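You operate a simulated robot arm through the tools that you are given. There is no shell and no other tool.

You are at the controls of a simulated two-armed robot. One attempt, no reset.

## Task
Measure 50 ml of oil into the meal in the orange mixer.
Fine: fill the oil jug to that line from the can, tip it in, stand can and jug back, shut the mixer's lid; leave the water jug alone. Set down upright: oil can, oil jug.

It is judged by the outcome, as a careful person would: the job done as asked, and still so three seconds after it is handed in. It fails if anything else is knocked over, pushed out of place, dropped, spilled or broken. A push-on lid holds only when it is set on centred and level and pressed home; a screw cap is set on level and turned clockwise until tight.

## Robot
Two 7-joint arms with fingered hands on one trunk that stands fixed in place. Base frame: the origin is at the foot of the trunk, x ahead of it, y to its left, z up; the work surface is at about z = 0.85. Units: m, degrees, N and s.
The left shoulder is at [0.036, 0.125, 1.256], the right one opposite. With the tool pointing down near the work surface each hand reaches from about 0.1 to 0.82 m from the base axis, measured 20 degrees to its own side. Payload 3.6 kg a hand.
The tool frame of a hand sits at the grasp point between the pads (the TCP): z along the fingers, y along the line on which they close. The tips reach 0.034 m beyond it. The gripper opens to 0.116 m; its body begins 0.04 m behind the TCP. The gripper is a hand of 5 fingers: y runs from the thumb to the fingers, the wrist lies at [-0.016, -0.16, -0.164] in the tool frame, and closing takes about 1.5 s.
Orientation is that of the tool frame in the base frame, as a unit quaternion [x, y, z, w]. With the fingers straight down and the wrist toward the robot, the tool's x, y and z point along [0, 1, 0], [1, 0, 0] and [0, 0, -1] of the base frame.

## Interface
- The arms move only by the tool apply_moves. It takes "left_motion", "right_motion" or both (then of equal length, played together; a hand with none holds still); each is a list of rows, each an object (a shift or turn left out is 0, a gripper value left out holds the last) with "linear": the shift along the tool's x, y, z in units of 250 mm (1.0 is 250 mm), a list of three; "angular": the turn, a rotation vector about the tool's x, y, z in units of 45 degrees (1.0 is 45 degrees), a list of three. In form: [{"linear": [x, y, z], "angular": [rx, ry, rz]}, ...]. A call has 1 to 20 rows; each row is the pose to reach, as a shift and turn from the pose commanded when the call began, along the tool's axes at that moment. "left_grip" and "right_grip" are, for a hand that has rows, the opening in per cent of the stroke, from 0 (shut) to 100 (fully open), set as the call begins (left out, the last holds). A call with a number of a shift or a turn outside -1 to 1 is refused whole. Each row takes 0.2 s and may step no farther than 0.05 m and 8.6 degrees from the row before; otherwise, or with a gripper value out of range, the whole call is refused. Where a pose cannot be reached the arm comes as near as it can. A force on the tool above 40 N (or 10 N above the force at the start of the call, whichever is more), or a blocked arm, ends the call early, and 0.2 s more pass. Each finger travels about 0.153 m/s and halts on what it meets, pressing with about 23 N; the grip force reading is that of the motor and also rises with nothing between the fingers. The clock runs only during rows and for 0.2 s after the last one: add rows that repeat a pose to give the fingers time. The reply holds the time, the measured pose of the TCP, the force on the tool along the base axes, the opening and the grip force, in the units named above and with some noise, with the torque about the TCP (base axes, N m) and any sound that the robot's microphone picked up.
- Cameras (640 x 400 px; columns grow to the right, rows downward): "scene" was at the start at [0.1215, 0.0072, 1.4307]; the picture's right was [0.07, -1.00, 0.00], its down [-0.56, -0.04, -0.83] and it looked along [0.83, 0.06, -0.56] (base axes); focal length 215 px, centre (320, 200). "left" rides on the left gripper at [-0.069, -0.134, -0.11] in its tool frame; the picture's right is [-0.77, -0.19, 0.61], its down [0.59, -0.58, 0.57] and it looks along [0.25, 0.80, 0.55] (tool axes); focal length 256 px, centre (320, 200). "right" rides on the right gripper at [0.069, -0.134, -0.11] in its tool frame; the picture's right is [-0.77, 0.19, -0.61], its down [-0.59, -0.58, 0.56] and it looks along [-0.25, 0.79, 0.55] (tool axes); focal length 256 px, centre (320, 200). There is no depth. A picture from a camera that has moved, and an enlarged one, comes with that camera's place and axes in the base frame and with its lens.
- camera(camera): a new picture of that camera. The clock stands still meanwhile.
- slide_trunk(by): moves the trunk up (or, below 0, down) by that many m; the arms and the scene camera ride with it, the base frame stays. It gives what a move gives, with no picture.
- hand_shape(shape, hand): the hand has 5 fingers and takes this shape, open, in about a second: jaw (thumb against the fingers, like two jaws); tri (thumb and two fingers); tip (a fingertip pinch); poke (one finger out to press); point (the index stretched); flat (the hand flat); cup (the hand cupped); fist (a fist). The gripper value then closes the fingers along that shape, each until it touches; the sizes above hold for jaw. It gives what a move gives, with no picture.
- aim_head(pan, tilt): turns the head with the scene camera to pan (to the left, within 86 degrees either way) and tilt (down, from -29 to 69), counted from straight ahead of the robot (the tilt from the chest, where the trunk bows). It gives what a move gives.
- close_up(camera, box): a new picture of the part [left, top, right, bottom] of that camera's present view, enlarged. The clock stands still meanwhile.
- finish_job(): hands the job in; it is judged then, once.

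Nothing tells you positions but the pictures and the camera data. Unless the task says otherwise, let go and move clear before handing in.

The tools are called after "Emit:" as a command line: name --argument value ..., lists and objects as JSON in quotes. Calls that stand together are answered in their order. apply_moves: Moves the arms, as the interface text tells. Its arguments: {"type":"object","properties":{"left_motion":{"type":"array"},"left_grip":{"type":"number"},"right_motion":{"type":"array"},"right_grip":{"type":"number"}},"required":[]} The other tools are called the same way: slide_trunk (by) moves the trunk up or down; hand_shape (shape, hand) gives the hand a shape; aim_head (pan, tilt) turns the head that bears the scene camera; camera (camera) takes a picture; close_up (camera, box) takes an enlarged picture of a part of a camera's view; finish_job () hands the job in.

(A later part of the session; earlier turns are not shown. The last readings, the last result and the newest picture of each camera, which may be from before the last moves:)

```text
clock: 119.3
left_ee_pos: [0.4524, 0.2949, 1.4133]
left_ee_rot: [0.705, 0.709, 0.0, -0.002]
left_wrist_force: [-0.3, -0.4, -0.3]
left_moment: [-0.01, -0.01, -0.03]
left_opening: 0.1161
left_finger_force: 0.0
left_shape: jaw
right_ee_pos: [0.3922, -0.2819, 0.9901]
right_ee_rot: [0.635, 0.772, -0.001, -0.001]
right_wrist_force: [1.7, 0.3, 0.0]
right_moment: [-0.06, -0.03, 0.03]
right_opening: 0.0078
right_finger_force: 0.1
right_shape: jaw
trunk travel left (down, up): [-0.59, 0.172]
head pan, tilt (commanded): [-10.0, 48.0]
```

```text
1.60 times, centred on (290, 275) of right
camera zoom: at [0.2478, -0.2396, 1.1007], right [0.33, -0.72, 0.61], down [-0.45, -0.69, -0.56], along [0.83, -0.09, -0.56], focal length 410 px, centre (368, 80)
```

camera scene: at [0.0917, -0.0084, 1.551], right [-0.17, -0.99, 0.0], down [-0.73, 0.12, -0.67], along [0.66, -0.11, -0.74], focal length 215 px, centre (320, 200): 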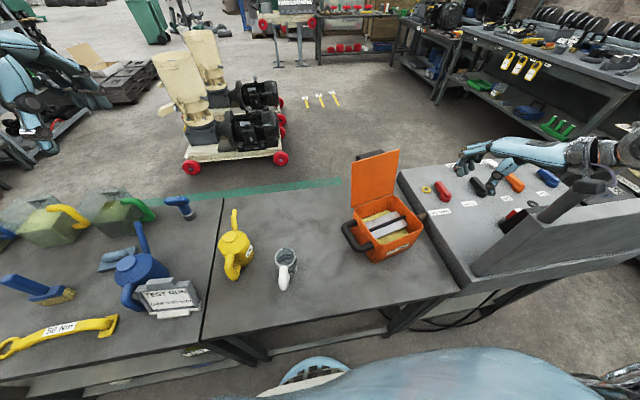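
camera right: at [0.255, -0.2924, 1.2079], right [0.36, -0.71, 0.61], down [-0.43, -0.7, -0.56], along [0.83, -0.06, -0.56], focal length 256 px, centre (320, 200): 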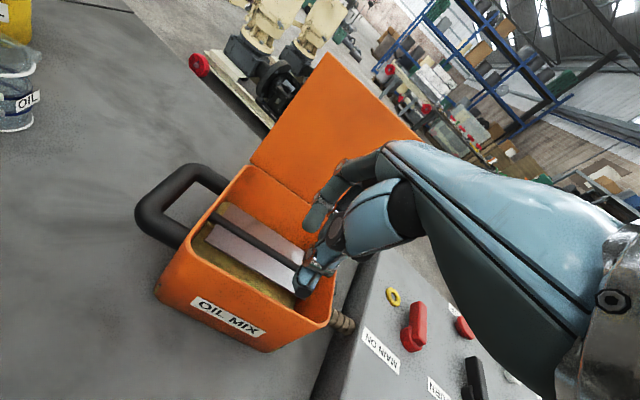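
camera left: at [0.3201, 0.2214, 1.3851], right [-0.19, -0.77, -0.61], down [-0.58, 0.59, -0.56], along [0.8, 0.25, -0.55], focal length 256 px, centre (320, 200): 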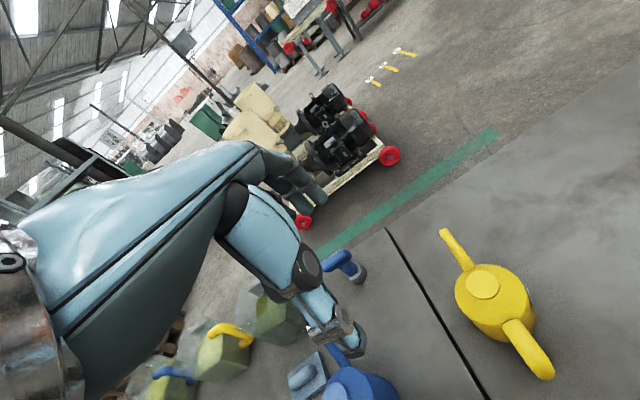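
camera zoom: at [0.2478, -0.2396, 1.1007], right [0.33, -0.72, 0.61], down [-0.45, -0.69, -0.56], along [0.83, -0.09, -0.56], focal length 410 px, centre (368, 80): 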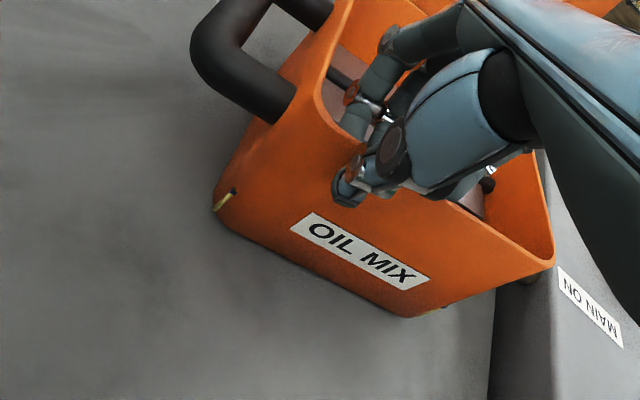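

No contact with the left wall yet; continuing left with a slight clockwise turn.

Emit:
apply_moves --right_motion '[{"linear": [0.036, -0.001, 0], "angular": [0, 0, 0.011]}, {"linear": [0.072, -0.002, 0], "angular": [0, 0, 0.022]}, {"linear": [0.108, -0.003, 0], "angular": [0, 0, 0.033]}, {"linear": [0.143, -0.004, 0], "angular": [0, 0, 0.044]}, {"linear": [0.143, -0.004, 0], "angular": [0, 0, 0.044]}]'

Emit:
close_up --camera "scene" --box '[340, 160, 440, 270]'

Emit:
close_up --camera "right" --box '[180, 150, 400, 400]'

```text
clock: 120.5
left_ee_pos: [0.4519, 0.2943, 1.4139]
left_ee_rot: [0.706, 0.708, -0.001, 0.0]
left_wrist_force: [-0.5, 1.0, 0.3]
left_moment: [-0.06, 0.02, 0.01]
left_opening: 0.116
left_finger_force: 0.0
left_shape: jaw
right_ee_pos: [0.3827, -0.246, 0.9904]
right_ee_rot: [0.647, 0.762, 0.0, -0.002]
right_wrist_force: [1.2, -3.4, -1.2]
right_moment: [-0.1, 0.02, -0.09]
right_opening: 0.0132
right_finger_force: 0.0
right_shape: jaw
trunk travel left (down, up): [-0.59, 0.172]
head pan, tilt (commanded): [-10.0, 48.0]
```

```text
3.64 times, centred on (390, 215) of scene
camera zoom: at [0.0931, -0.0128, 1.5508], right [-0.17, -0.99, 0.0], down [-0.73, 0.13, -0.67], along [0.66, -0.11, -0.74], focal length 782 px, centre (66, 146)
```

zoom: 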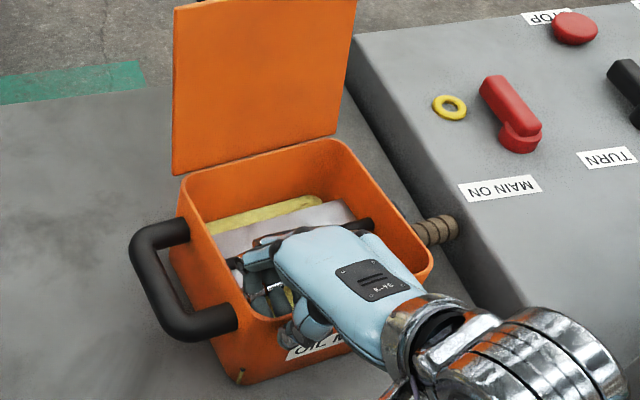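

```text
1.60 times, centred on (290, 275) of right
camera zoom: at [0.241, -0.1995, 1.101], right [0.31, -0.73, 0.61], down [-0.48, -0.67, -0.56], along [0.82, -0.12, -0.56], focal length 410 px, centre (368, 80)
```

zoom: 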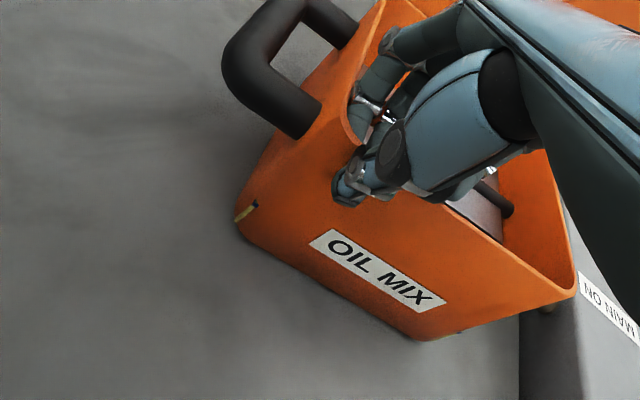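

The mixer is now following and turning the right way. Continuing the push in 3 cm steps.

Emit:
apply_moves --right_motion '[{"linear": [0.03, -0.001, 0], "angular": [0, 0, 0.014]}, {"linear": [0.06, -0.002, 0], "angular": [0, 0, 0.028]}, {"linear": [0.09, -0.003, 0], "angular": [0, 0, 0.042]}, {"linear": [0.122, -0.004, 0], "angular": [0, 0, 0.055]}, {"linear": [0.122, -0.004, 0], "angular": [0, 0, 0.055]}]'

Emit:
close_up --camera "scene" --box '[330, 150, 440, 270]'

Emit:
close_up --camera "right" --box '[180, 150, 400, 400]'

```text
clock: 121.7
left_ee_pos: [0.4521, 0.2947, 1.4152]
left_ee_rot: [0.705, 0.709, -0.001, -0.001]
left_wrist_force: [-0.7, 0.2, -0.2]
left_moment: [0.04, -0.03, 0.0]
left_opening: 0.116
left_finger_force: 0.0
left_shape: jaw
right_ee_pos: [0.3785, -0.2165, 0.9897]
right_ee_rot: [0.663, 0.748, 0.0, -0.001]
right_wrist_force: [2.3, -4.0, 0.8]
right_moment: [-0.04, -0.02, -0.12]
right_opening: 0.0086
right_finger_force: 0.0
right_shape: jaw
trunk travel left (down, up): [-0.59, 0.172]
head pan, tilt (commanded): [-10.0, 48.0]
```

```text
3.33 times, centred on (385, 210) of scene
camera zoom: at [0.0933, -0.0127, 1.5508], right [-0.17, -0.99, 0.0], down [-0.73, 0.13, -0.67], along [0.66, -0.11, -0.74], focal length 717 px, centre (103, 167)
```

zoom: 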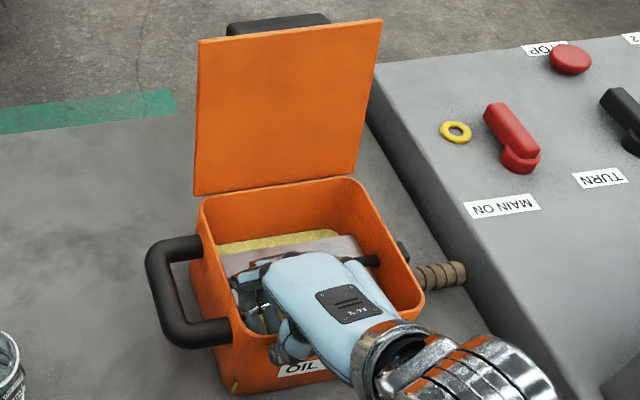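

```text
1.60 times, centred on (290, 275) of right
camera zoom: at [0.2377, -0.1643, 1.1008], right [0.28, -0.74, 0.61], down [-0.5, -0.65, -0.56], along [0.82, -0.15, -0.56], focal length 410 px, centre (368, 80)
```

zoom: 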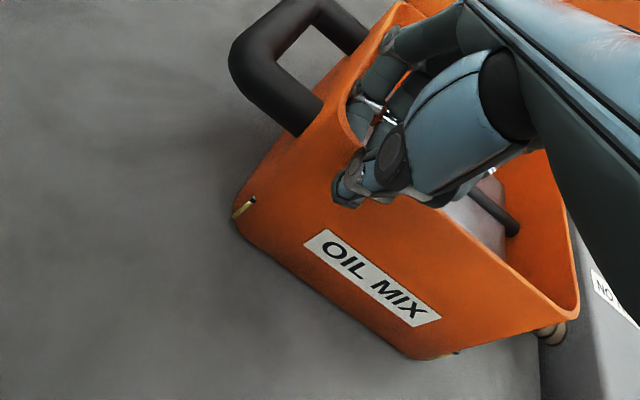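

The mixer's heading is now almost back to its original angle. I'll keep the hand's yaw fixed from here and push it the remaining ~7 cm to the left.

Emit:
apply_moves --right_motion '[{"linear": [0.035, 0, 0]}, {"linear": [0.07, 0, 0]}, {"linear": [0.105, -0.001, 0]}, {"linear": [0.141, -0.001, 0]}, {"linear": [0.141, -0.001, 0]}]'

Emit:
close_up --camera "scene" --box '[330, 150, 440, 270]'

Emit:
close_up --camera "right" --box '[180, 150, 400, 400]'

```text
clock: 122.9
left_ee_pos: [0.4524, 0.2937, 1.4133]
left_ee_rot: [0.706, 0.709, -0.001, -0.002]
left_wrist_force: [-0.6, -0.4, 0.1]
left_moment: [-0.05, -0.01, -0.01]
left_opening: 0.1159
left_finger_force: 0.1
left_shape: jaw
right_ee_pos: [0.3734, -0.1808, 0.9896]
right_ee_rot: [0.663, 0.748, -0.001, 0.0]
right_wrist_force: [1.1, -3.6, 1.9]
right_moment: [-0.05, -0.04, -0.15]
right_opening: 0.0091
right_finger_force: 0.1
right_shape: jaw
trunk travel left (down, up): [-0.59, 0.172]
head pan, tilt (commanded): [-10.0, 48.0]
```

```text
3.33 times, centred on (385, 210) of scene
camera zoom: at [0.0931, -0.0128, 1.5508], right [-0.17, -0.99, 0.0], down [-0.73, 0.13, -0.67], along [0.66, -0.11, -0.74], focal length 717 px, centre (103, 167)
```

zoom: 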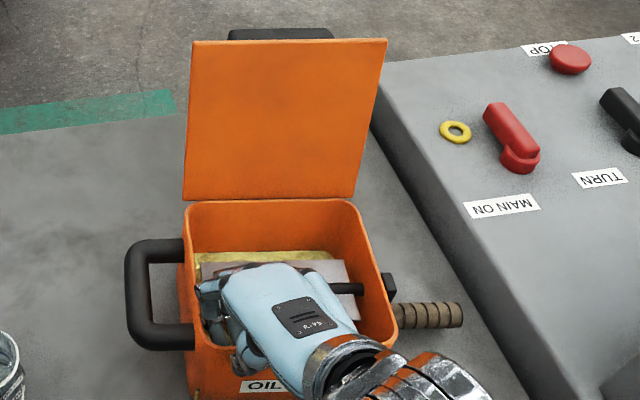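

```text
1.60 times, centred on (290, 275) of right
camera zoom: at [0.2326, -0.1289, 1.1004], right [0.28, -0.74, 0.61], down [-0.5, -0.65, -0.56], along [0.82, -0.15, -0.56], focal length 410 px, centre (368, 80)
```

zoom: 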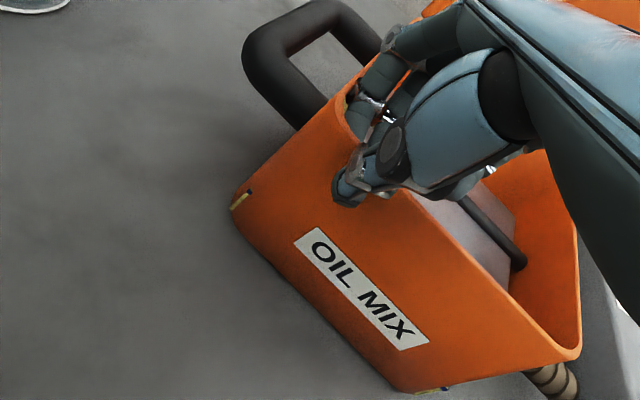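

The mixer moved but has over-rotated slightly (about −8°). I'll lift out and push again from inside the left wall, farther back, which turns it the other way while moving it left.

Emit:
apply_moves --right_motion '[{"linear": [-0.02, 0, -0.08]}, {"linear": [-0.02, 0, -0.16]}, {"linear": [-0.02, 0, -0.24]}, {"linear": [-0.09, 0.085, -0.26], "angular": [0, 0, 0.05]}, {"linear": [-0.16, 0.17, -0.26], "angular": [0, 0, 0.1]}, {"linear": [-0.23, 0.26, -0.26], "angular": [0, 0, 0.155]}, {"linear": [-0.3, 0.345, -0.26], "angular": [0, 0, 0.155]}, {"linear": [-0.3, 0.345, -0.26], "angular": [0, 0, 0.155]}]'

Emit:
close_up --camera "scene" --box '[330, 150, 440, 270]'

Emit:
camera --camera "right"

```text
clock: 124.7
left_ee_pos: [0.4521, 0.296, 1.4137]
left_ee_rot: [0.705, 0.709, -0.001, 0.0]
left_wrist_force: [-0.2, -0.5, 0.4]
left_moment: [-0.02, -0.01, -0.01]
left_opening: 0.116
left_finger_force: 0.1
left_shape: jaw
right_ee_pos: [0.4682, -0.2474, 1.0565]
right_ee_rot: [0.708, 0.706, -0.001, -0.001]
right_wrist_force: [0.7, -0.3, -0.1]
right_moment: [-0.01, 0.0, 0.01]
right_opening: 0.0087
right_finger_force: 0.0
right_shape: jaw
trunk travel left (down, up): [-0.59, 0.172]
head pan, tilt (commanded): [-10.0, 48.0]
```

```text
3.33 times, centred on (385, 210) of scene
camera zoom: at [0.0925, -0.0115, 1.5509], right [-0.17, -0.99, 0.0], down [-0.73, 0.13, -0.67], along [0.66, -0.11, -0.74], focal length 717 px, centre (103, 167)
```

zoom: 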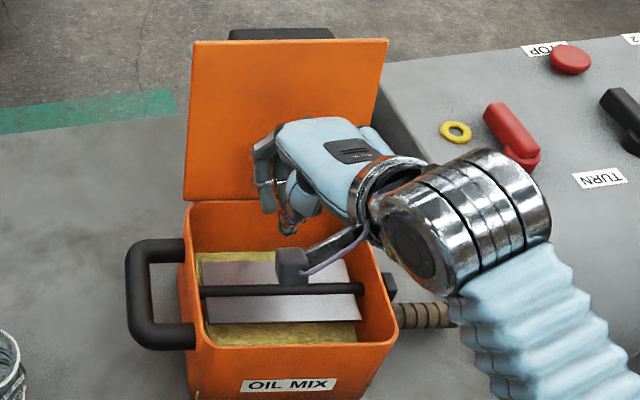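

```text
taken
camera right: at [0.3345, -0.1764, 1.1668], right [0.19, -0.77, 0.61], down [-0.58, -0.59, -0.56], along [0.79, -0.25, -0.55], focal length 256 px, centre (320, 200)
```

right: 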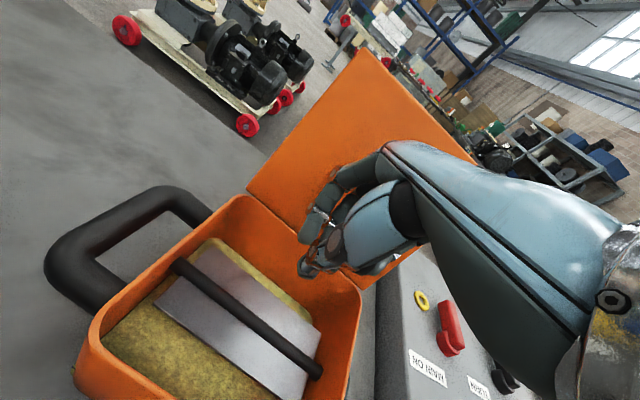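

The mixer is now at about (0.443, −0.247), turned −10°. I'll lower the closed fingers inside near the back-left corner, staying above the axle.

Emit:
apply_moves --right_motion '[{"linear": [-0.01, 0.034, 0.05]}, {"linear": [-0.01, 0.068, 0.1]}, {"linear": [-0.01, 0.068, 0.16]}, {"linear": [-0.01, 0.068, 0.22]}, {"linear": [-0.01, 0.068, 0.246]}, {"linear": [-0.01, 0.068, 0.246]}]'

Emit:
close_up --camera "scene" --box '[330, 150, 440, 270]'

Emit:
camera --camera "right"

```text
clock: 126.1
left_ee_pos: [0.4509, 0.2964, 1.4147]
left_ee_rot: [0.705, 0.709, 0.0, 0.0]
left_wrist_force: [0.3, -0.3, 0.0]
left_moment: [0.0, 0.0, 0.0]
left_opening: 0.1157
left_finger_force: 0.0
left_shape: jaw
right_ee_pos: [0.4844, -0.2473, 0.9953]
right_ee_rot: [0.708, 0.706, -0.001, 0.0]
right_wrist_force: [-6.4, 0.2, 4.4]
right_moment: [-0.07, -0.33, -0.01]
right_opening: 0.0089
right_finger_force: 0.1
right_shape: jaw
trunk travel left (down, up): [-0.59, 0.172]
head pan, tilt (commanded): [-10.0, 48.0]
```

```text
3.33 times, centred on (385, 210) of scene
camera zoom: at [0.0911, -0.0114, 1.551], right [-0.17, -0.99, 0.0], down [-0.73, 0.13, -0.67], along [0.66, -0.11, -0.74], focal length 717 px, centre (103, 167)
```

zoom: 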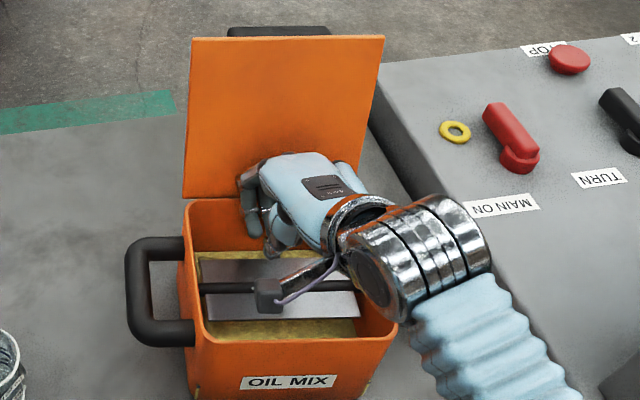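

```text
taken
camera right: at [0.3508, -0.1783, 1.105], right [0.18, -0.77, 0.61], down [-0.58, -0.59, -0.56], along [0.79, -0.25, -0.55], focal length 256 px, centre (320, 200)
```

right: 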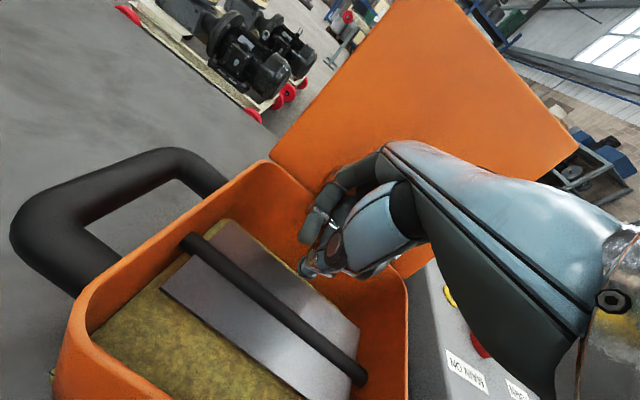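

Light contact with the far wall, so I'll ease back slightly and then push left.

Emit:
apply_moves --right_motion '[{"linear": [0, -0.035, 0]}, {"linear": [0.04, -0.035, 0]}, {"linear": [0.08, -0.035, 0]}, {"linear": [0.12, -0.035, 0]}, {"linear": [0.16, -0.035, 0]}, {"linear": [0.16, -0.035, 0]}]'

Emit:
close_up --camera "scene" --box '[330, 150, 440, 270]'

```text
clock: 127.5
left_ee_pos: [0.4523, 0.2946, 1.4143]
left_ee_rot: [0.705, 0.709, 0.0, 0.0]
left_wrist_force: [-0.5, 0.0, 0.0]
left_moment: [0.01, 0.03, -0.02]
left_opening: 0.1159
left_finger_force: 0.0
left_shape: jaw
right_ee_pos: [0.477, -0.2068, 0.9933]
right_ee_rot: [0.708, 0.706, 0.0, 0.0]
right_wrist_force: [-0.5, 0.0, -0.1]
right_moment: [0.02, -0.01, -0.02]
right_opening: 0.0142
right_finger_force: 0.0
right_shape: jaw
trunk travel left (down, up): [-0.59, 0.172]
head pan, tilt (commanded): [-10.0, 48.0]
```

```text
3.33 times, centred on (385, 210) of scene
camera zoom: at [0.093, -0.0121, 1.5508], right [-0.17, -0.99, 0.0], down [-0.73, 0.13, -0.67], along [0.66, -0.11, -0.74], focal length 717 px, centre (103, 167)
```

zoom: 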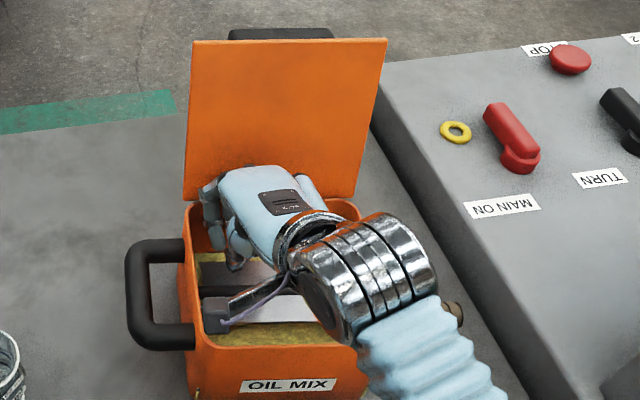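

Emit:
apply_moves --right_motion '[{"linear": [0.03, 0, 0]}, {"linear": [0.06, 0, 0]}, {"linear": [0.09, 0, 0]}, {"linear": [0.12, 0, 0]}, {"linear": [0.12, 0, 0]}]'

Emit:
close_up --camera "scene" --box '[330, 150, 440, 270]'

Emit:
camera --camera "right"

```text
clock: 128.7
left_ee_pos: [0.4517, 0.2939, 1.4151]
left_ee_rot: [0.705, 0.709, 0.0, -0.002]
left_wrist_force: [0.1, 0.4, 0.7]
left_moment: [0.02, -0.04, -0.01]
left_opening: 0.116
left_finger_force: 0.1
left_shape: jaw
right_ee_pos: [0.4761, -0.1778, 0.9912]
right_ee_rot: [0.708, 0.707, -0.001, -0.002]
right_wrist_force: [-0.4, -1.5, 0.8]
right_moment: [-0.01, 0.0, -0.01]
right_opening: 0.0142
right_finger_force: 0.0
right_shape: jaw
trunk travel left (down, up): [-0.59, 0.172]
head pan, tilt (commanded): [-10.0, 48.0]
```

```text
3.33 times, centred on (385, 210) of scene
camera zoom: at [0.0933, -0.0135, 1.5508], right [-0.17, -0.99, 0.0], down [-0.73, 0.13, -0.67], along [0.66, -0.11, -0.74], focal length 717 px, centre (103, 167)
```

zoom: 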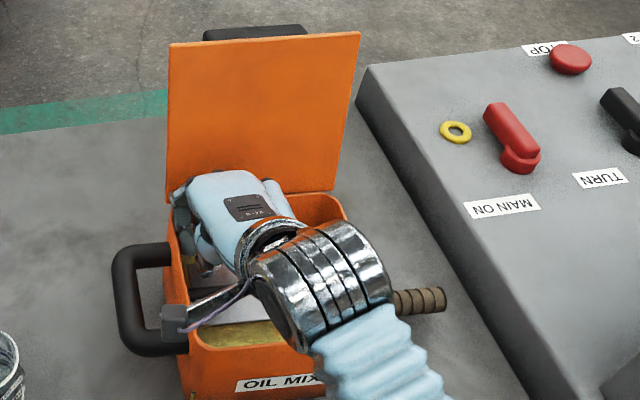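

```text
taken
camera right: at [0.3432, -0.109, 1.1034], right [0.19, -0.77, 0.61], down [-0.58, -0.59, -0.56], along [0.79, -0.25, -0.56], focal length 256 px, centre (320, 200)
```

right: 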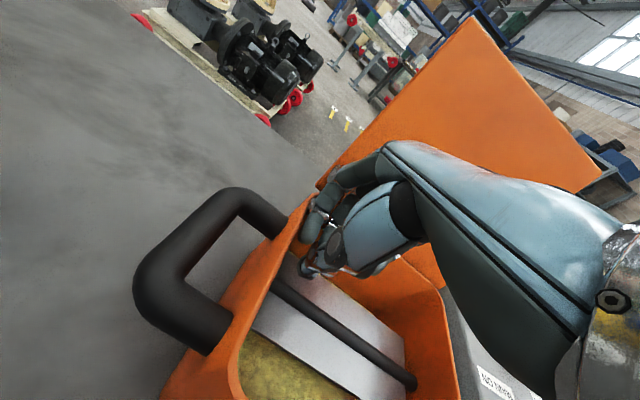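

It's moving left and turning back the right way. I'll shift the contact a little toward the middle so it slides more and turns less.

Emit:
apply_moves --right_motion '[{"linear": [-0.04, 0, -0.02]}, {"linear": [-0.04, -0.06, -0.025]}, {"linear": [0.0, -0.06, -0.025]}, {"linear": [0.04, -0.06, -0.025]}, {"linear": [0.08, -0.06, -0.025]}, {"linear": [0.08, -0.06, -0.025]}]'

Emit:
close_up --camera "scene" --box '[330, 150, 440, 270]'

```text
clock: 130.1
left_ee_pos: [0.4523, 0.2947, 1.4134]
left_ee_rot: [0.705, 0.709, 0.0, -0.001]
left_wrist_force: [0.3, 0.6, 0.5]
left_moment: [0.01, 0.0, -0.01]
left_opening: 0.1159
left_finger_force: 0.0
left_shape: jaw
right_ee_pos: [0.4606, -0.1591, 1.0008]
right_ee_rot: [0.708, 0.706, 0.0, -0.001]
right_wrist_force: [-0.2, -0.6, 0.7]
right_moment: [0.0, 0.07, 0.01]
right_opening: 0.0082
right_finger_force: 0.2
right_shape: jaw
trunk travel left (down, up): [-0.59, 0.172]
head pan, tilt (commanded): [-10.0, 48.0]
```

```text
3.33 times, centred on (385, 210) of scene
camera zoom: at [0.0931, -0.0129, 1.5508], right [-0.17, -0.99, 0.0], down [-0.73, 0.13, -0.67], along [0.66, -0.11, -0.74], focal length 717 px, centre (103, 167)
```

zoom: 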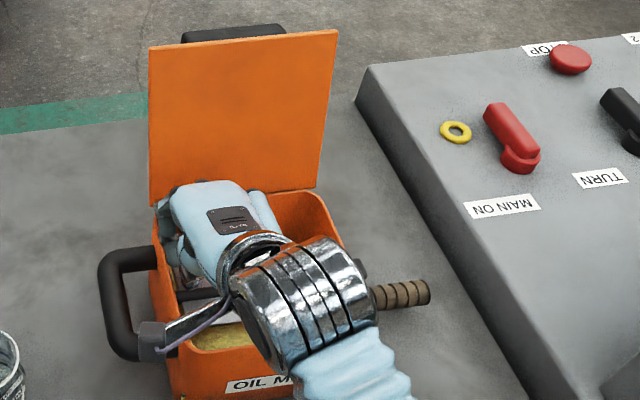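

Nearly there: about 2 cm left to go and 2° of turn. One more push.

Emit:
apply_moves --right_motion '[{"linear": [-0.02, -0.03, 0]}, {"linear": [0.02, -0.03, 0]}, {"linear": [0.06, -0.03, 0]}, {"linear": [0.085, -0.03, 0]}, {"linear": [0.085, -0.03, 0]}]'

Emit:
close_up --camera "scene" --box '[330, 150, 440, 270]'

```text
clock: 131.3
left_ee_pos: [0.452, 0.2954, 1.4142]
left_ee_rot: [0.705, 0.709, -0.001, 0.0]
left_wrist_force: [-0.4, 0.6, -0.2]
left_moment: [0.03, 0.02, 0.02]
left_opening: 0.1158
left_finger_force: 0.2
left_shape: jaw
right_ee_pos: [0.4532, -0.1363, 0.9993]
right_ee_rot: [0.708, 0.706, -0.001, -0.001]
right_wrist_force: [-0.3, -4.4, 1.2]
right_moment: [-0.05, 0.02, -0.04]
right_opening: 0.0143
right_finger_force: 0.1
right_shape: jaw
trunk travel left (down, up): [-0.59, 0.172]
head pan, tilt (commanded): [-10.0, 48.0]
```

```text
3.33 times, centred on (385, 210) of scene
camera zoom: at [0.0929, -0.0123, 1.5508], right [-0.17, -0.99, 0.0], down [-0.73, 0.13, -0.67], along [0.66, -0.11, -0.74], focal length 717 px, centre (103, 167)
```

zoom: 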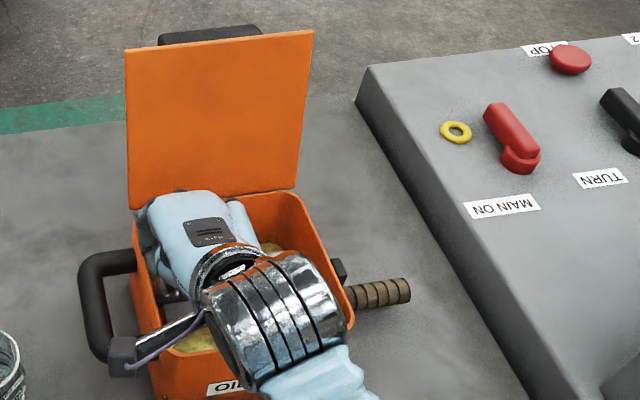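

By measurement the mixer is back within about 5 mm of where it began, and square. Lifting the hand out now.

Emit:
apply_moves --right_motion '[{"linear": [-0.03, 0, 0]}, {"linear": [-0.06, -0.02, -0.06]}, {"linear": [-0.06, -0.04, -0.16]}, {"linear": [-0.06, -0.06, -0.28]}, {"linear": [-0.06, -0.08, -0.42]}, {"linear": [-0.06, -0.1, -0.6]}, {"linear": [-0.06, -0.1, -0.7]}]'

Emit:
close_up --camera "scene" --box '[310, 140, 440, 270]'

Emit:
camera --camera "right"

```text
clock: 132.9
left_ee_pos: [0.4518, 0.2961, 1.4151]
left_ee_rot: [0.705, 0.709, 0.0, 0.0]
left_wrist_force: [0.2, 0.2, -0.1]
left_moment: [0.0, -0.02, 0.0]
left_opening: 0.1159
left_finger_force: 0.1
left_shape: jaw
right_ee_pos: [0.4276, -0.1515, 1.1733]
right_ee_rot: [0.708, 0.706, -0.002, -0.001]
right_wrist_force: [1.0, -1.4, -0.2]
right_moment: [0.01, -0.01, -0.01]
right_opening: 0.0146
right_finger_force: 0.1
right_shape: jaw
trunk travel left (down, up): [-0.59, 0.172]
head pan, tilt (commanded): [-10.0, 48.0]
```

```text
3.08 times, centred on (375, 205) of scene
camera zoom: at [0.0934, -0.0117, 1.5508], right [-0.17, -0.99, 0.0], down [-0.73, 0.13, -0.67], along [0.66, -0.11, -0.74], focal length 662 px, centre (151, 185)
```

zoom: 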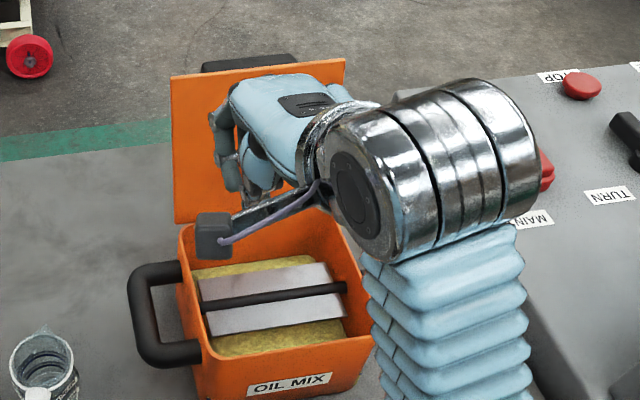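

```text
taken
camera right: at [0.2956, -0.0813, 1.2846], right [0.19, -0.77, 0.61], down [-0.58, -0.59, -0.56], along [0.79, -0.25, -0.56], focal length 256 px, centre (320, 200)
```

right: 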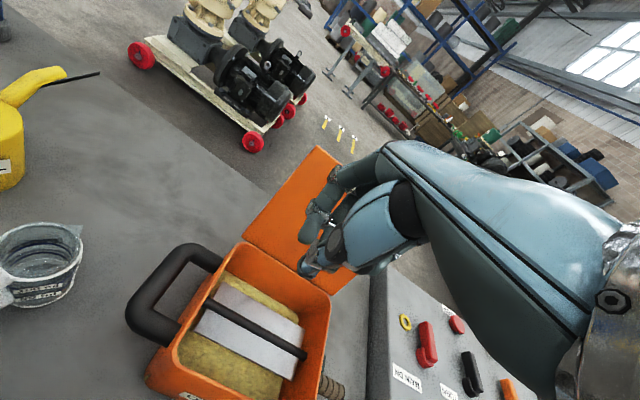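

The mixer is back in place. To shut the lid gently I'll straddle its top edge with the open right hand, thumb in front and fingers behind, then swing it forward under control. First I'll go high above the lid and look.

Emit:
apply_moves --right_motion '[{"linear": [-0.02, 0, -0.1]}, {"linear": [-0.06, 0, -0.2]}, {"linear": [-0.1, 0.02, -0.308]}, {"linear": [-0.14, 0.17, -0.308]}, {"linear": [-0.18, 0.33, -0.308]}, {"linear": [-0.212, 0.49, -0.308]}, {"linear": [-0.212, 0.65, -0.308]}, {"linear": [-0.212, 0.65, -0.308]}]' --right_grip 100

Emit:
camera --camera "right"

Emit:
close_up --camera "scene" --box '[310, 120, 440, 270]'

```text
clock: 134.7
left_ee_pos: [0.4522, 0.2946, 1.4126]
left_ee_rot: [0.705, 0.709, 0.0, -0.001]
left_wrist_force: [0.2, -0.1, -0.2]
left_moment: [0.0, 0.0, 0.0]
left_opening: 0.116
left_finger_force: 0.0
left_shape: jaw
right_ee_pos: [0.5926, -0.2066, 1.25]
right_ee_rot: [0.708, 0.706, -0.001, -0.001]
right_wrist_force: [-0.6, -0.1, -0.8]
right_moment: [0.02, 0.02, -0.01]
right_opening: 0.116
right_finger_force: 0.0
right_shape: jaw
right hand out of reach, approached as far as the arm can: row 2
trunk travel left (down, up): [-0.59, 0.172]
head pan, tilt (commanded): [-10.0, 48.0]
```

```text
taken
camera right: at [0.4595, -0.1373, 1.3615], right [0.19, -0.77, 0.61], down [-0.58, -0.59, -0.56], along [0.79, -0.25, -0.55], focal length 256 px, centre (320, 200)
```

right: 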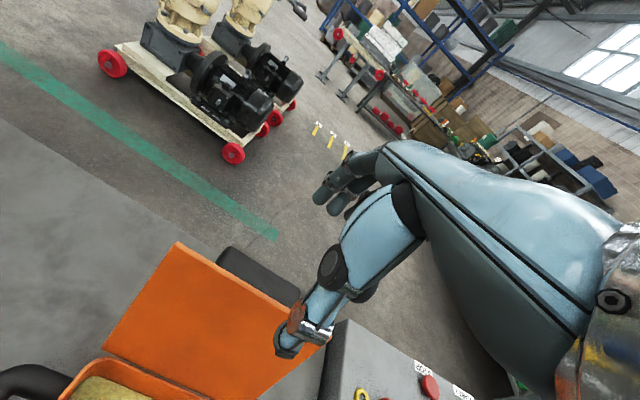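

```text
2.67 times, centred on (375, 195) of scene
camera zoom: at [0.0922, -0.0126, 1.5509], right [-0.17, -0.99, 0.0], down [-0.73, 0.13, -0.67], along [0.66, -0.11, -0.74], focal length 573 px, centre (173, 213)
```

zoom: 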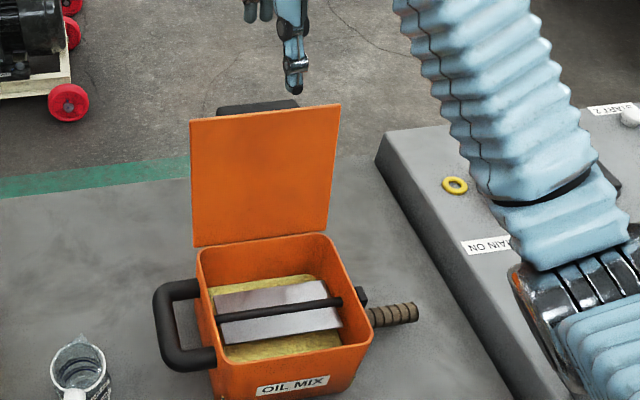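

By triangulation the lid's hinge is at (0.539, 0.976) and its top edge at (0.593, 1.138), with a black tab behind. I'll lower the open hand over the top edge, thumb in front and fingers behind.

Emit:
apply_moves --right_motion '[{"linear": [0.006, 0.05, 0.08]}, {"linear": [0.006, 0.05, 0.18]}, {"linear": [0.006, 0.05, 0.28]}, {"linear": [0.006, 0.05, 0.38]}, {"linear": [0.006, 0.05, 0.46]}, {"linear": [0.006, 0.05, 0.54]}, {"linear": [0.006, 0.05, 0.54]}]'

Emit:
camera --camera "right"

Emit:
close_up --camera "scene" --box '[310, 120, 440, 270]'

```text
clock: 136.3
left_ee_pos: [0.4523, 0.2957, 1.4137]
left_ee_rot: [0.705, 0.709, -0.001, 0.0]
left_wrist_force: [-0.3, -0.1, 0.4]
left_moment: [-0.01, 0.0, 0.01]
left_opening: 0.1158
left_finger_force: 0.1
left_shape: jaw
right_ee_pos: [0.6029, -0.2024, 1.1155]
right_ee_rot: [0.708, 0.706, -0.001, -0.002]
right_wrist_force: [-0.2, -0.1, -0.5]
right_moment: [0.0, -0.02, -0.05]
right_opening: 0.1157
right_finger_force: 0.1
right_shape: jaw
trunk travel left (down, up): [-0.59, 0.172]
head pan, tilt (commanded): [-10.0, 48.0]
```

```text
taken
camera right: at [0.4705, -0.1326, 1.227], right [0.19, -0.77, 0.61], down [-0.58, -0.59, -0.56], along [0.79, -0.25, -0.56], focal length 256 px, centre (320, 200)
```

right: 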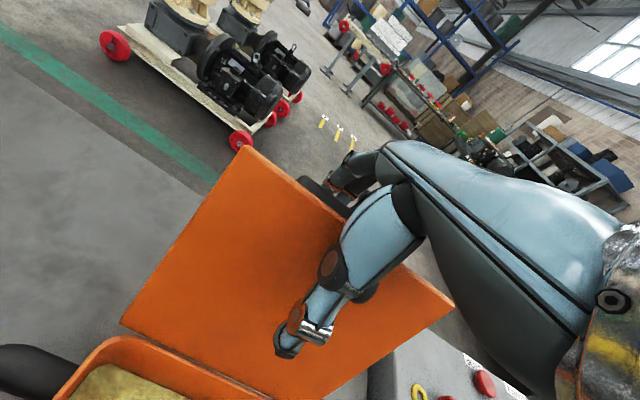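

```text
2.67 times, centred on (375, 195) of scene
camera zoom: at [0.0932, -0.0118, 1.5508], right [-0.17, -0.99, 0.0], down [-0.73, 0.13, -0.67], along [0.66, -0.11, -0.74], focal length 573 px, centre (173, 213)
```

zoom: 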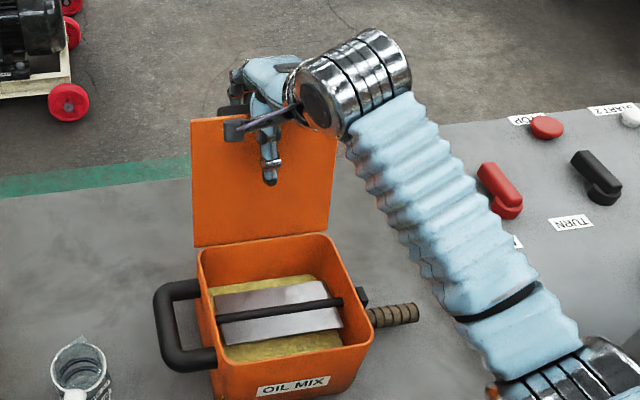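

The hand straddles the lid edge with no contact. I'll narrow the opening, then draw the lid forward past vertical so it leans on my thumb.

Emit:
apply_moves --right_motion '[{"linear": [0, 0, 0]}, {"linear": [0, 0, 0]}, {"linear": [0, -0.06, 0]}, {"linear": [0, -0.11, 0]}, {"linear": [0, -0.16, 0]}, {"linear": [0, -0.21, -0.002]}]' --right_grip 65

Emit:
close_up --camera "scene" --box '[310, 120, 440, 270]'

Emit:
camera --camera "right"

```text
clock: 137.7
left_ee_pos: [0.4522, 0.2949, 1.4136]
left_ee_rot: [0.705, 0.709, -0.001, -0.001]
left_wrist_force: [0.7, -0.1, -0.3]
left_moment: [-0.03, -0.02, -0.01]
left_opening: 0.1158
left_finger_force: 0.0
left_shape: jaw
right_ee_pos: [0.5517, -0.2033, 1.1158]
right_ee_rot: [0.709, 0.706, -0.002, 0.0]
right_wrist_force: [0.7, 0.6, 1.4]
right_moment: [-0.05, -0.04, 0.08]
right_opening: 0.0757
right_finger_force: 0.0
right_shape: jaw
trunk travel left (down, up): [-0.59, 0.172]
head pan, tilt (commanded): [-10.0, 48.0]
```

```text
2.67 times, centred on (375, 195) of scene
camera zoom: at [0.0929, -0.0119, 1.5508], right [-0.17, -0.99, 0.0], down [-0.73, 0.13, -0.67], along [0.66, -0.11, -0.74], focal length 573 px, centre (173, 213)
```

zoom: 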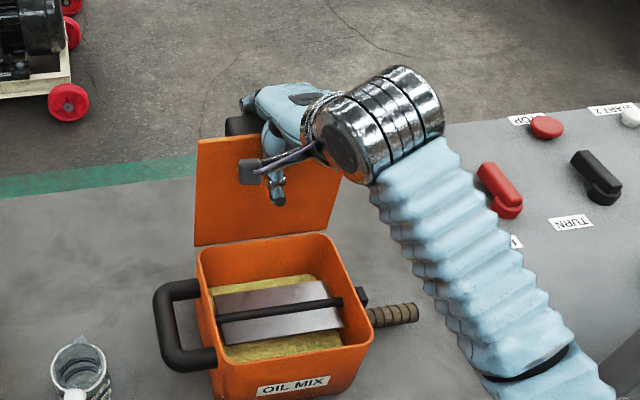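

```text
taken
camera right: at [0.4184, -0.1328, 1.2271], right [0.19, -0.77, 0.61], down [-0.58, -0.59, -0.56], along [0.79, -0.25, -0.56], focal length 256 px, centre (320, 200)
```

right: 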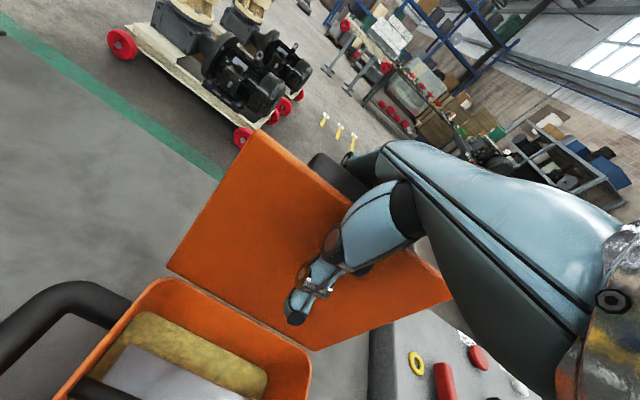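

The lid is swinging forward smoothly with almost no force. Continuing past vertical.

Emit:
apply_moves --right_motion '[{"linear": [0, -0.04, -0.004]}, {"linear": [0, -0.075, -0.008]}, {"linear": [0, -0.11, -0.008]}, {"linear": [0, -0.145, -0.006]}, {"linear": [0, -0.175, 0.004]}, {"linear": [0, -0.175, 0.004]}]'

Emit:
close_up --camera "scene" --box '[310, 120, 440, 270]'

Emit:
camera --camera "right"

```text
clock: 139.1
left_ee_pos: [0.4518, 0.2945, 1.4127]
left_ee_rot: [0.705, 0.709, 0.0, 0.0]
left_wrist_force: [-0.1, -0.1, 0.2]
left_moment: [0.0, -0.01, 0.01]
left_opening: 0.1158
left_finger_force: 0.0
left_shape: jaw
right_ee_pos: [0.5095, -0.2036, 1.1163]
right_ee_rot: [0.708, 0.706, 0.0, 0.0]
right_wrist_force: [-0.1, 0.6, 6.0]
right_moment: [-0.02, -0.17, 0.02]
right_opening: 0.0758
right_finger_force: 0.0
right_shape: jaw
trunk travel left (down, up): [-0.59, 0.172]
head pan, tilt (commanded): [-10.0, 48.0]
```

```text
2.67 times, centred on (375, 195) of scene
camera zoom: at [0.0928, -0.0116, 1.5509], right [-0.17, -0.99, 0.0], down [-0.73, 0.13, -0.67], along [0.66, -0.11, -0.74], focal length 573 px, centre (173, 213)
```

zoom: 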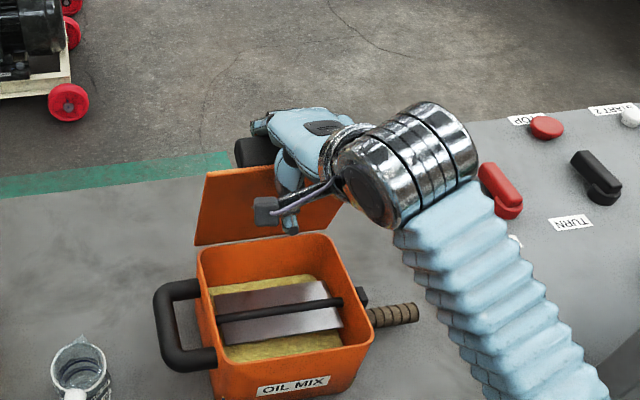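

```text
taken
camera right: at [0.3749, -0.1336, 1.2272], right [0.18, -0.77, 0.61], down [-0.58, -0.59, -0.56], along [0.79, -0.25, -0.55], focal length 256 px, centre (320, 200)
```

right: 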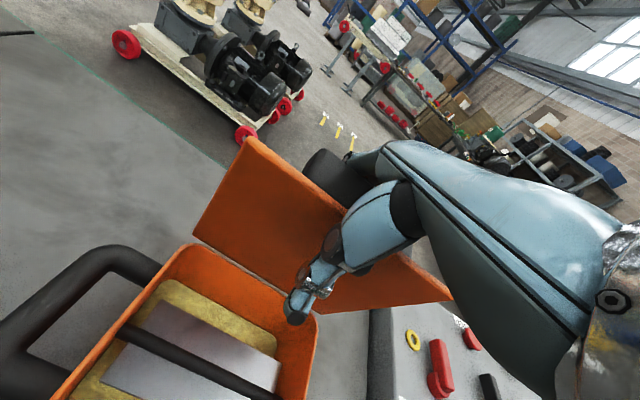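

The palm is lightly touching the lid's top tab (6 N). I'll rise 1 cm and carry on forward.

Emit:
apply_moves --right_motion '[{"linear": [0, 0, -0.04]}, {"linear": [0, -0.03, -0.044]}, {"linear": [0, -0.065, -0.044]}, {"linear": [0, -0.1, -0.04]}, {"linear": [0, -0.1, -0.04]}]'

Emit:
close_up --camera "scene" --box '[310, 120, 440, 270]'

Emit:
camera --camera "right"

```text
clock: 140.3
left_ee_pos: [0.4525, 0.2935, 1.4131]
left_ee_rot: [0.705, 0.709, 0.0, -0.001]
left_wrist_force: [0.5, 0.2, 0.0]
left_moment: [-0.01, 0.01, 0.01]
left_opening: 0.1158
left_finger_force: 0.1
left_shape: jaw
right_ee_pos: [0.4816, -0.2031, 1.1265]
right_ee_rot: [0.708, 0.706, 0.0, 0.0]
right_wrist_force: [-0.1, 0.3, -0.2]
right_moment: [0.0, 0.02, 0.02]
right_opening: 0.076
right_finger_force: 0.1
right_shape: jaw
trunk travel left (down, up): [-0.59, 0.172]
head pan, tilt (commanded): [-10.0, 48.0]
```

```text
2.67 times, centred on (375, 195) of scene
camera zoom: at [0.0934, -0.0119, 1.5508], right [-0.17, -0.99, 0.0], down [-0.73, 0.13, -0.67], along [0.66, -0.11, -0.74], focal length 573 px, centre (173, 213)
```

zoom: 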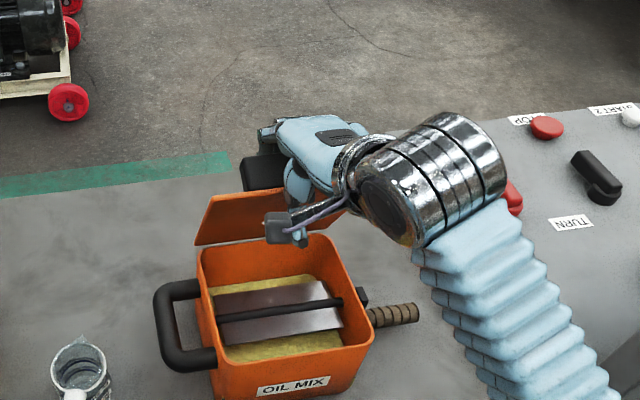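

```text
taken
camera right: at [0.3502, -0.1339, 1.2371], right [0.19, -0.77, 0.61], down [-0.58, -0.59, -0.56], along [0.79, -0.25, -0.56], focal length 256 px, centre (320, 200)
```

right: 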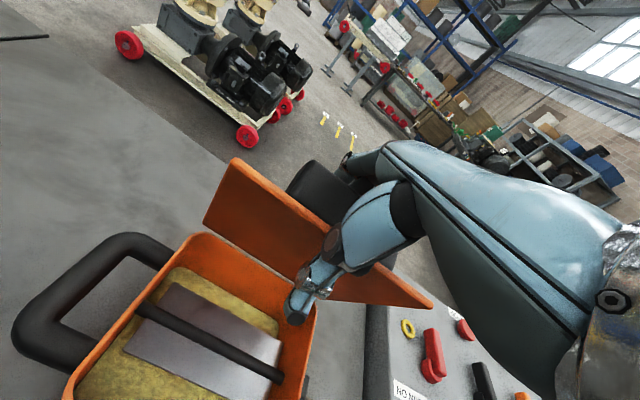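

The lid is past vertical at about 69° and following quietly. Continuing the arc forward and down.

Emit:
apply_moves --right_motion '[{"linear": [0, -0.03, 0.01]}, {"linear": [0, -0.06, 0.03]}, {"linear": [0, -0.09, 0.06]}, {"linear": [0, -0.115, 0.09]}, {"linear": [0, -0.115, 0.09]}]'

Emit:
close_up --camera "scene" --box '[310, 120, 440, 270]'

Emit:
camera --camera "right"

```text
clock: 141.5
left_ee_pos: [0.4513, 0.2954, 1.414]
left_ee_rot: [0.705, 0.709, -0.001, 0.0]
left_wrist_force: [0.5, 0.5, -0.4]
left_moment: [0.04, 0.0, 0.0]
left_opening: 0.1158
left_finger_force: 0.0
left_shape: jaw
right_ee_pos: [0.4541, -0.2038, 1.1048]
right_ee_rot: [0.709, 0.706, -0.001, -0.001]
right_wrist_force: [0.2, -0.4, 1.0]
right_moment: [0.0, 0.01, 0.01]
right_opening: 0.076
right_finger_force: 0.1
right_shape: jaw
trunk travel left (down, up): [-0.59, 0.172]
head pan, tilt (commanded): [-10.0, 48.0]
```

```text
2.67 times, centred on (375, 195) of scene
camera zoom: at [0.0933, -0.0119, 1.5508], right [-0.17, -0.99, 0.0], down [-0.73, 0.13, -0.67], along [0.66, -0.11, -0.74], focal length 573 px, centre (173, 213)
```

zoom: 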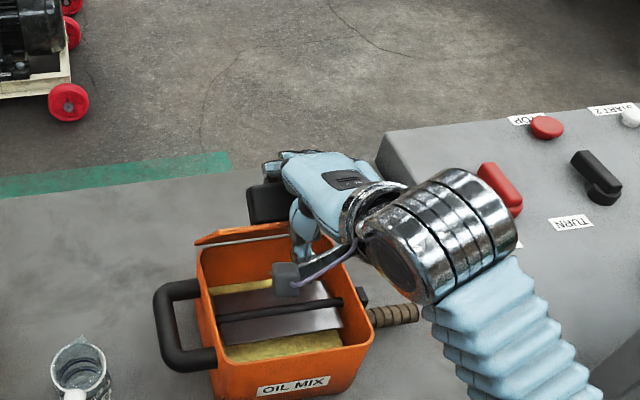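

```text
taken
camera right: at [0.321, -0.1338, 1.2151], right [0.19, -0.77, 0.61], down [-0.58, -0.59, -0.56], along [0.79, -0.25, -0.56], focal length 256 px, centre (320, 200)
```

right: 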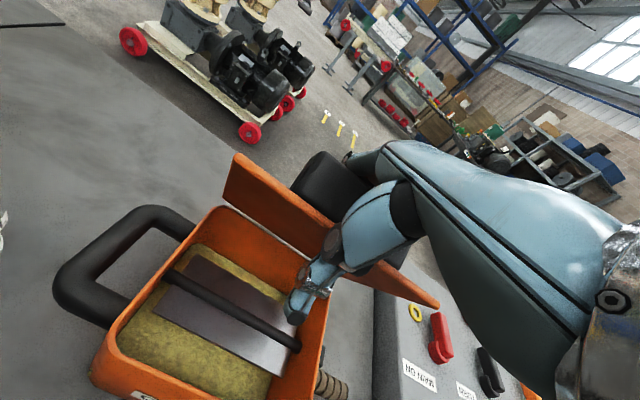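

Emit:
apply_moves --right_motion '[{"linear": [0, -0.03, 0.03]}, {"linear": [0, -0.06, 0.06]}, {"linear": [0, -0.085, 0.09]}, {"linear": [0, -0.11, 0.12]}, {"linear": [0, -0.11, 0.12]}]'

Emit:
close_up --camera "scene" --box '[310, 140, 440, 270]'

Emit:
camera --camera "right"

```text
clock: 142.7
left_ee_pos: [0.453, 0.2967, 1.4132]
left_ee_rot: [0.705, 0.709, -0.001, -0.001]
left_wrist_force: [0.4, 0.2, 0.6]
left_moment: [0.02, -0.01, 0.04]
left_opening: 0.1157
left_finger_force: 0.1
left_shape: jaw
right_ee_pos: [0.4254, -0.2034, 1.0732]
right_ee_rot: [0.707, 0.707, -0.001, 0.0]
right_wrist_force: [-0.8, -1.0, 0.1]
right_moment: [0.0, 0.01, 0.01]
right_opening: 0.0755
right_finger_force: 0.0
right_shape: jaw
trunk travel left (down, up): [-0.59, 0.172]
head pan, tilt (commanded): [-10.0, 48.0]
```

```text
3.08 times, centred on (375, 205) of scene
camera zoom: at [0.0931, -0.0119, 1.5508], right [-0.17, -0.99, 0.0], down [-0.73, 0.13, -0.67], along [0.66, -0.11, -0.74], focal length 662 px, centre (151, 185)
```

zoom: 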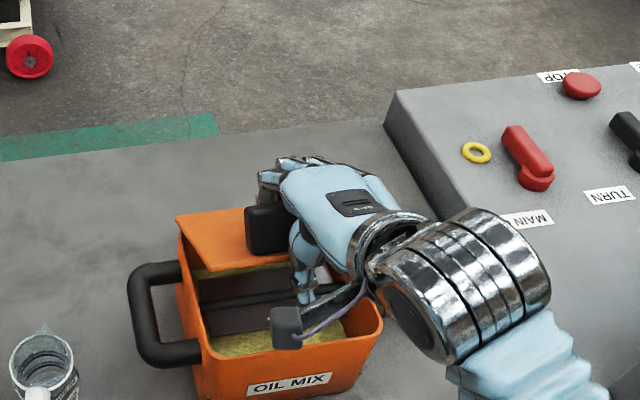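

```text
taken
camera right: at [0.2926, -0.1334, 1.1838], right [0.19, -0.77, 0.61], down [-0.58, -0.59, -0.56], along [0.79, -0.25, -0.56], focal length 256 px, centre (320, 200)
```

right: 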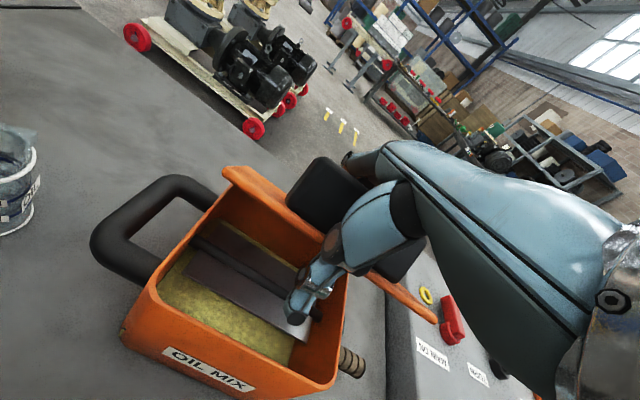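

The lid is at roughly 35° with my thumb under its front edge. Lowering it further.

Emit:
apply_moves --right_motion '[{"linear": [0, -0.02, 0.03]}, {"linear": [0, -0.04, 0.06]}, {"linear": [0, -0.055, 0.085]}, {"linear": [0, -0.065, 0.106]}, {"linear": [0, -0.065, 0.106]}]'

Emit:
close_up --camera "scene" --box '[310, 140, 440, 270]'

Emit:
camera --camera "right"

```text
clock: 143.9
left_ee_pos: [0.4491, 0.2966, 1.4143]
left_ee_rot: [0.706, 0.708, 0.001, 0.0]
left_wrist_force: [0.0, -0.7, -0.1]
left_moment: [0.03, -0.01, -0.02]
left_opening: 0.1159
left_finger_force: 0.1
left_shape: jaw
right_ee_pos: [0.408, -0.2035, 1.0537]
right_ee_rot: [0.707, 0.707, 0.004, 0.004]
right_wrist_force: [-4.9, -4.7, 31.5]
right_moment: [-0.33, -3.71, -0.01]
right_opening: 0.0778
right_finger_force: 23.3
right_shape: jaw
trunk travel left (down, up): [-0.59, 0.172]
head pan, tilt (commanded): [-10.0, 48.0]
```

```text
3.08 times, centred on (375, 205) of scene
camera zoom: at [0.0886, -0.0115, 1.5513], right [-0.17, -0.99, 0.0], down [-0.73, 0.13, -0.67], along [0.66, -0.11, -0.74], focal length 662 px, centre (151, 185)
```

zoom: 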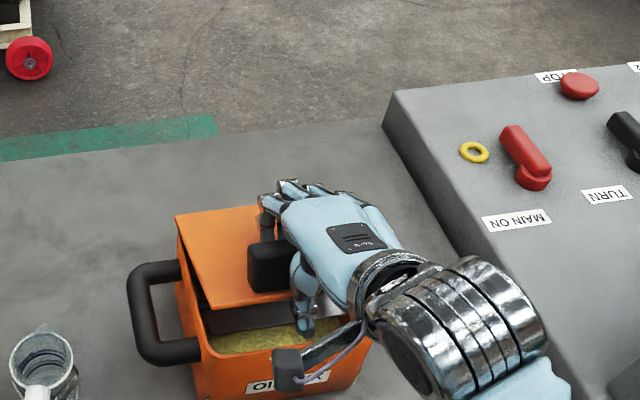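

```text
taken
camera right: at [0.274, -0.1334, 1.1604], right [0.18, -0.77, 0.61], down [-0.57, -0.59, -0.57], along [0.8, -0.25, -0.54], focal length 256 px, centre (320, 200)
```

right: 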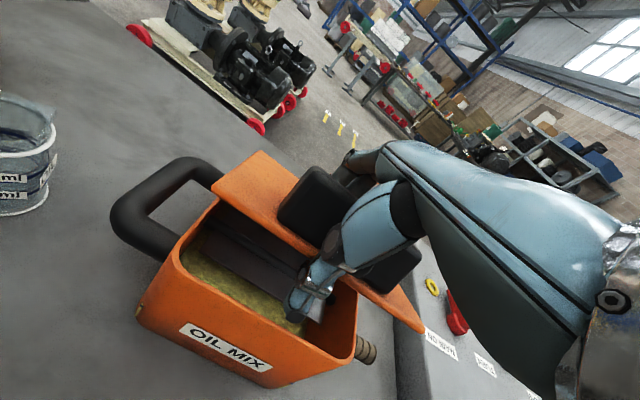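

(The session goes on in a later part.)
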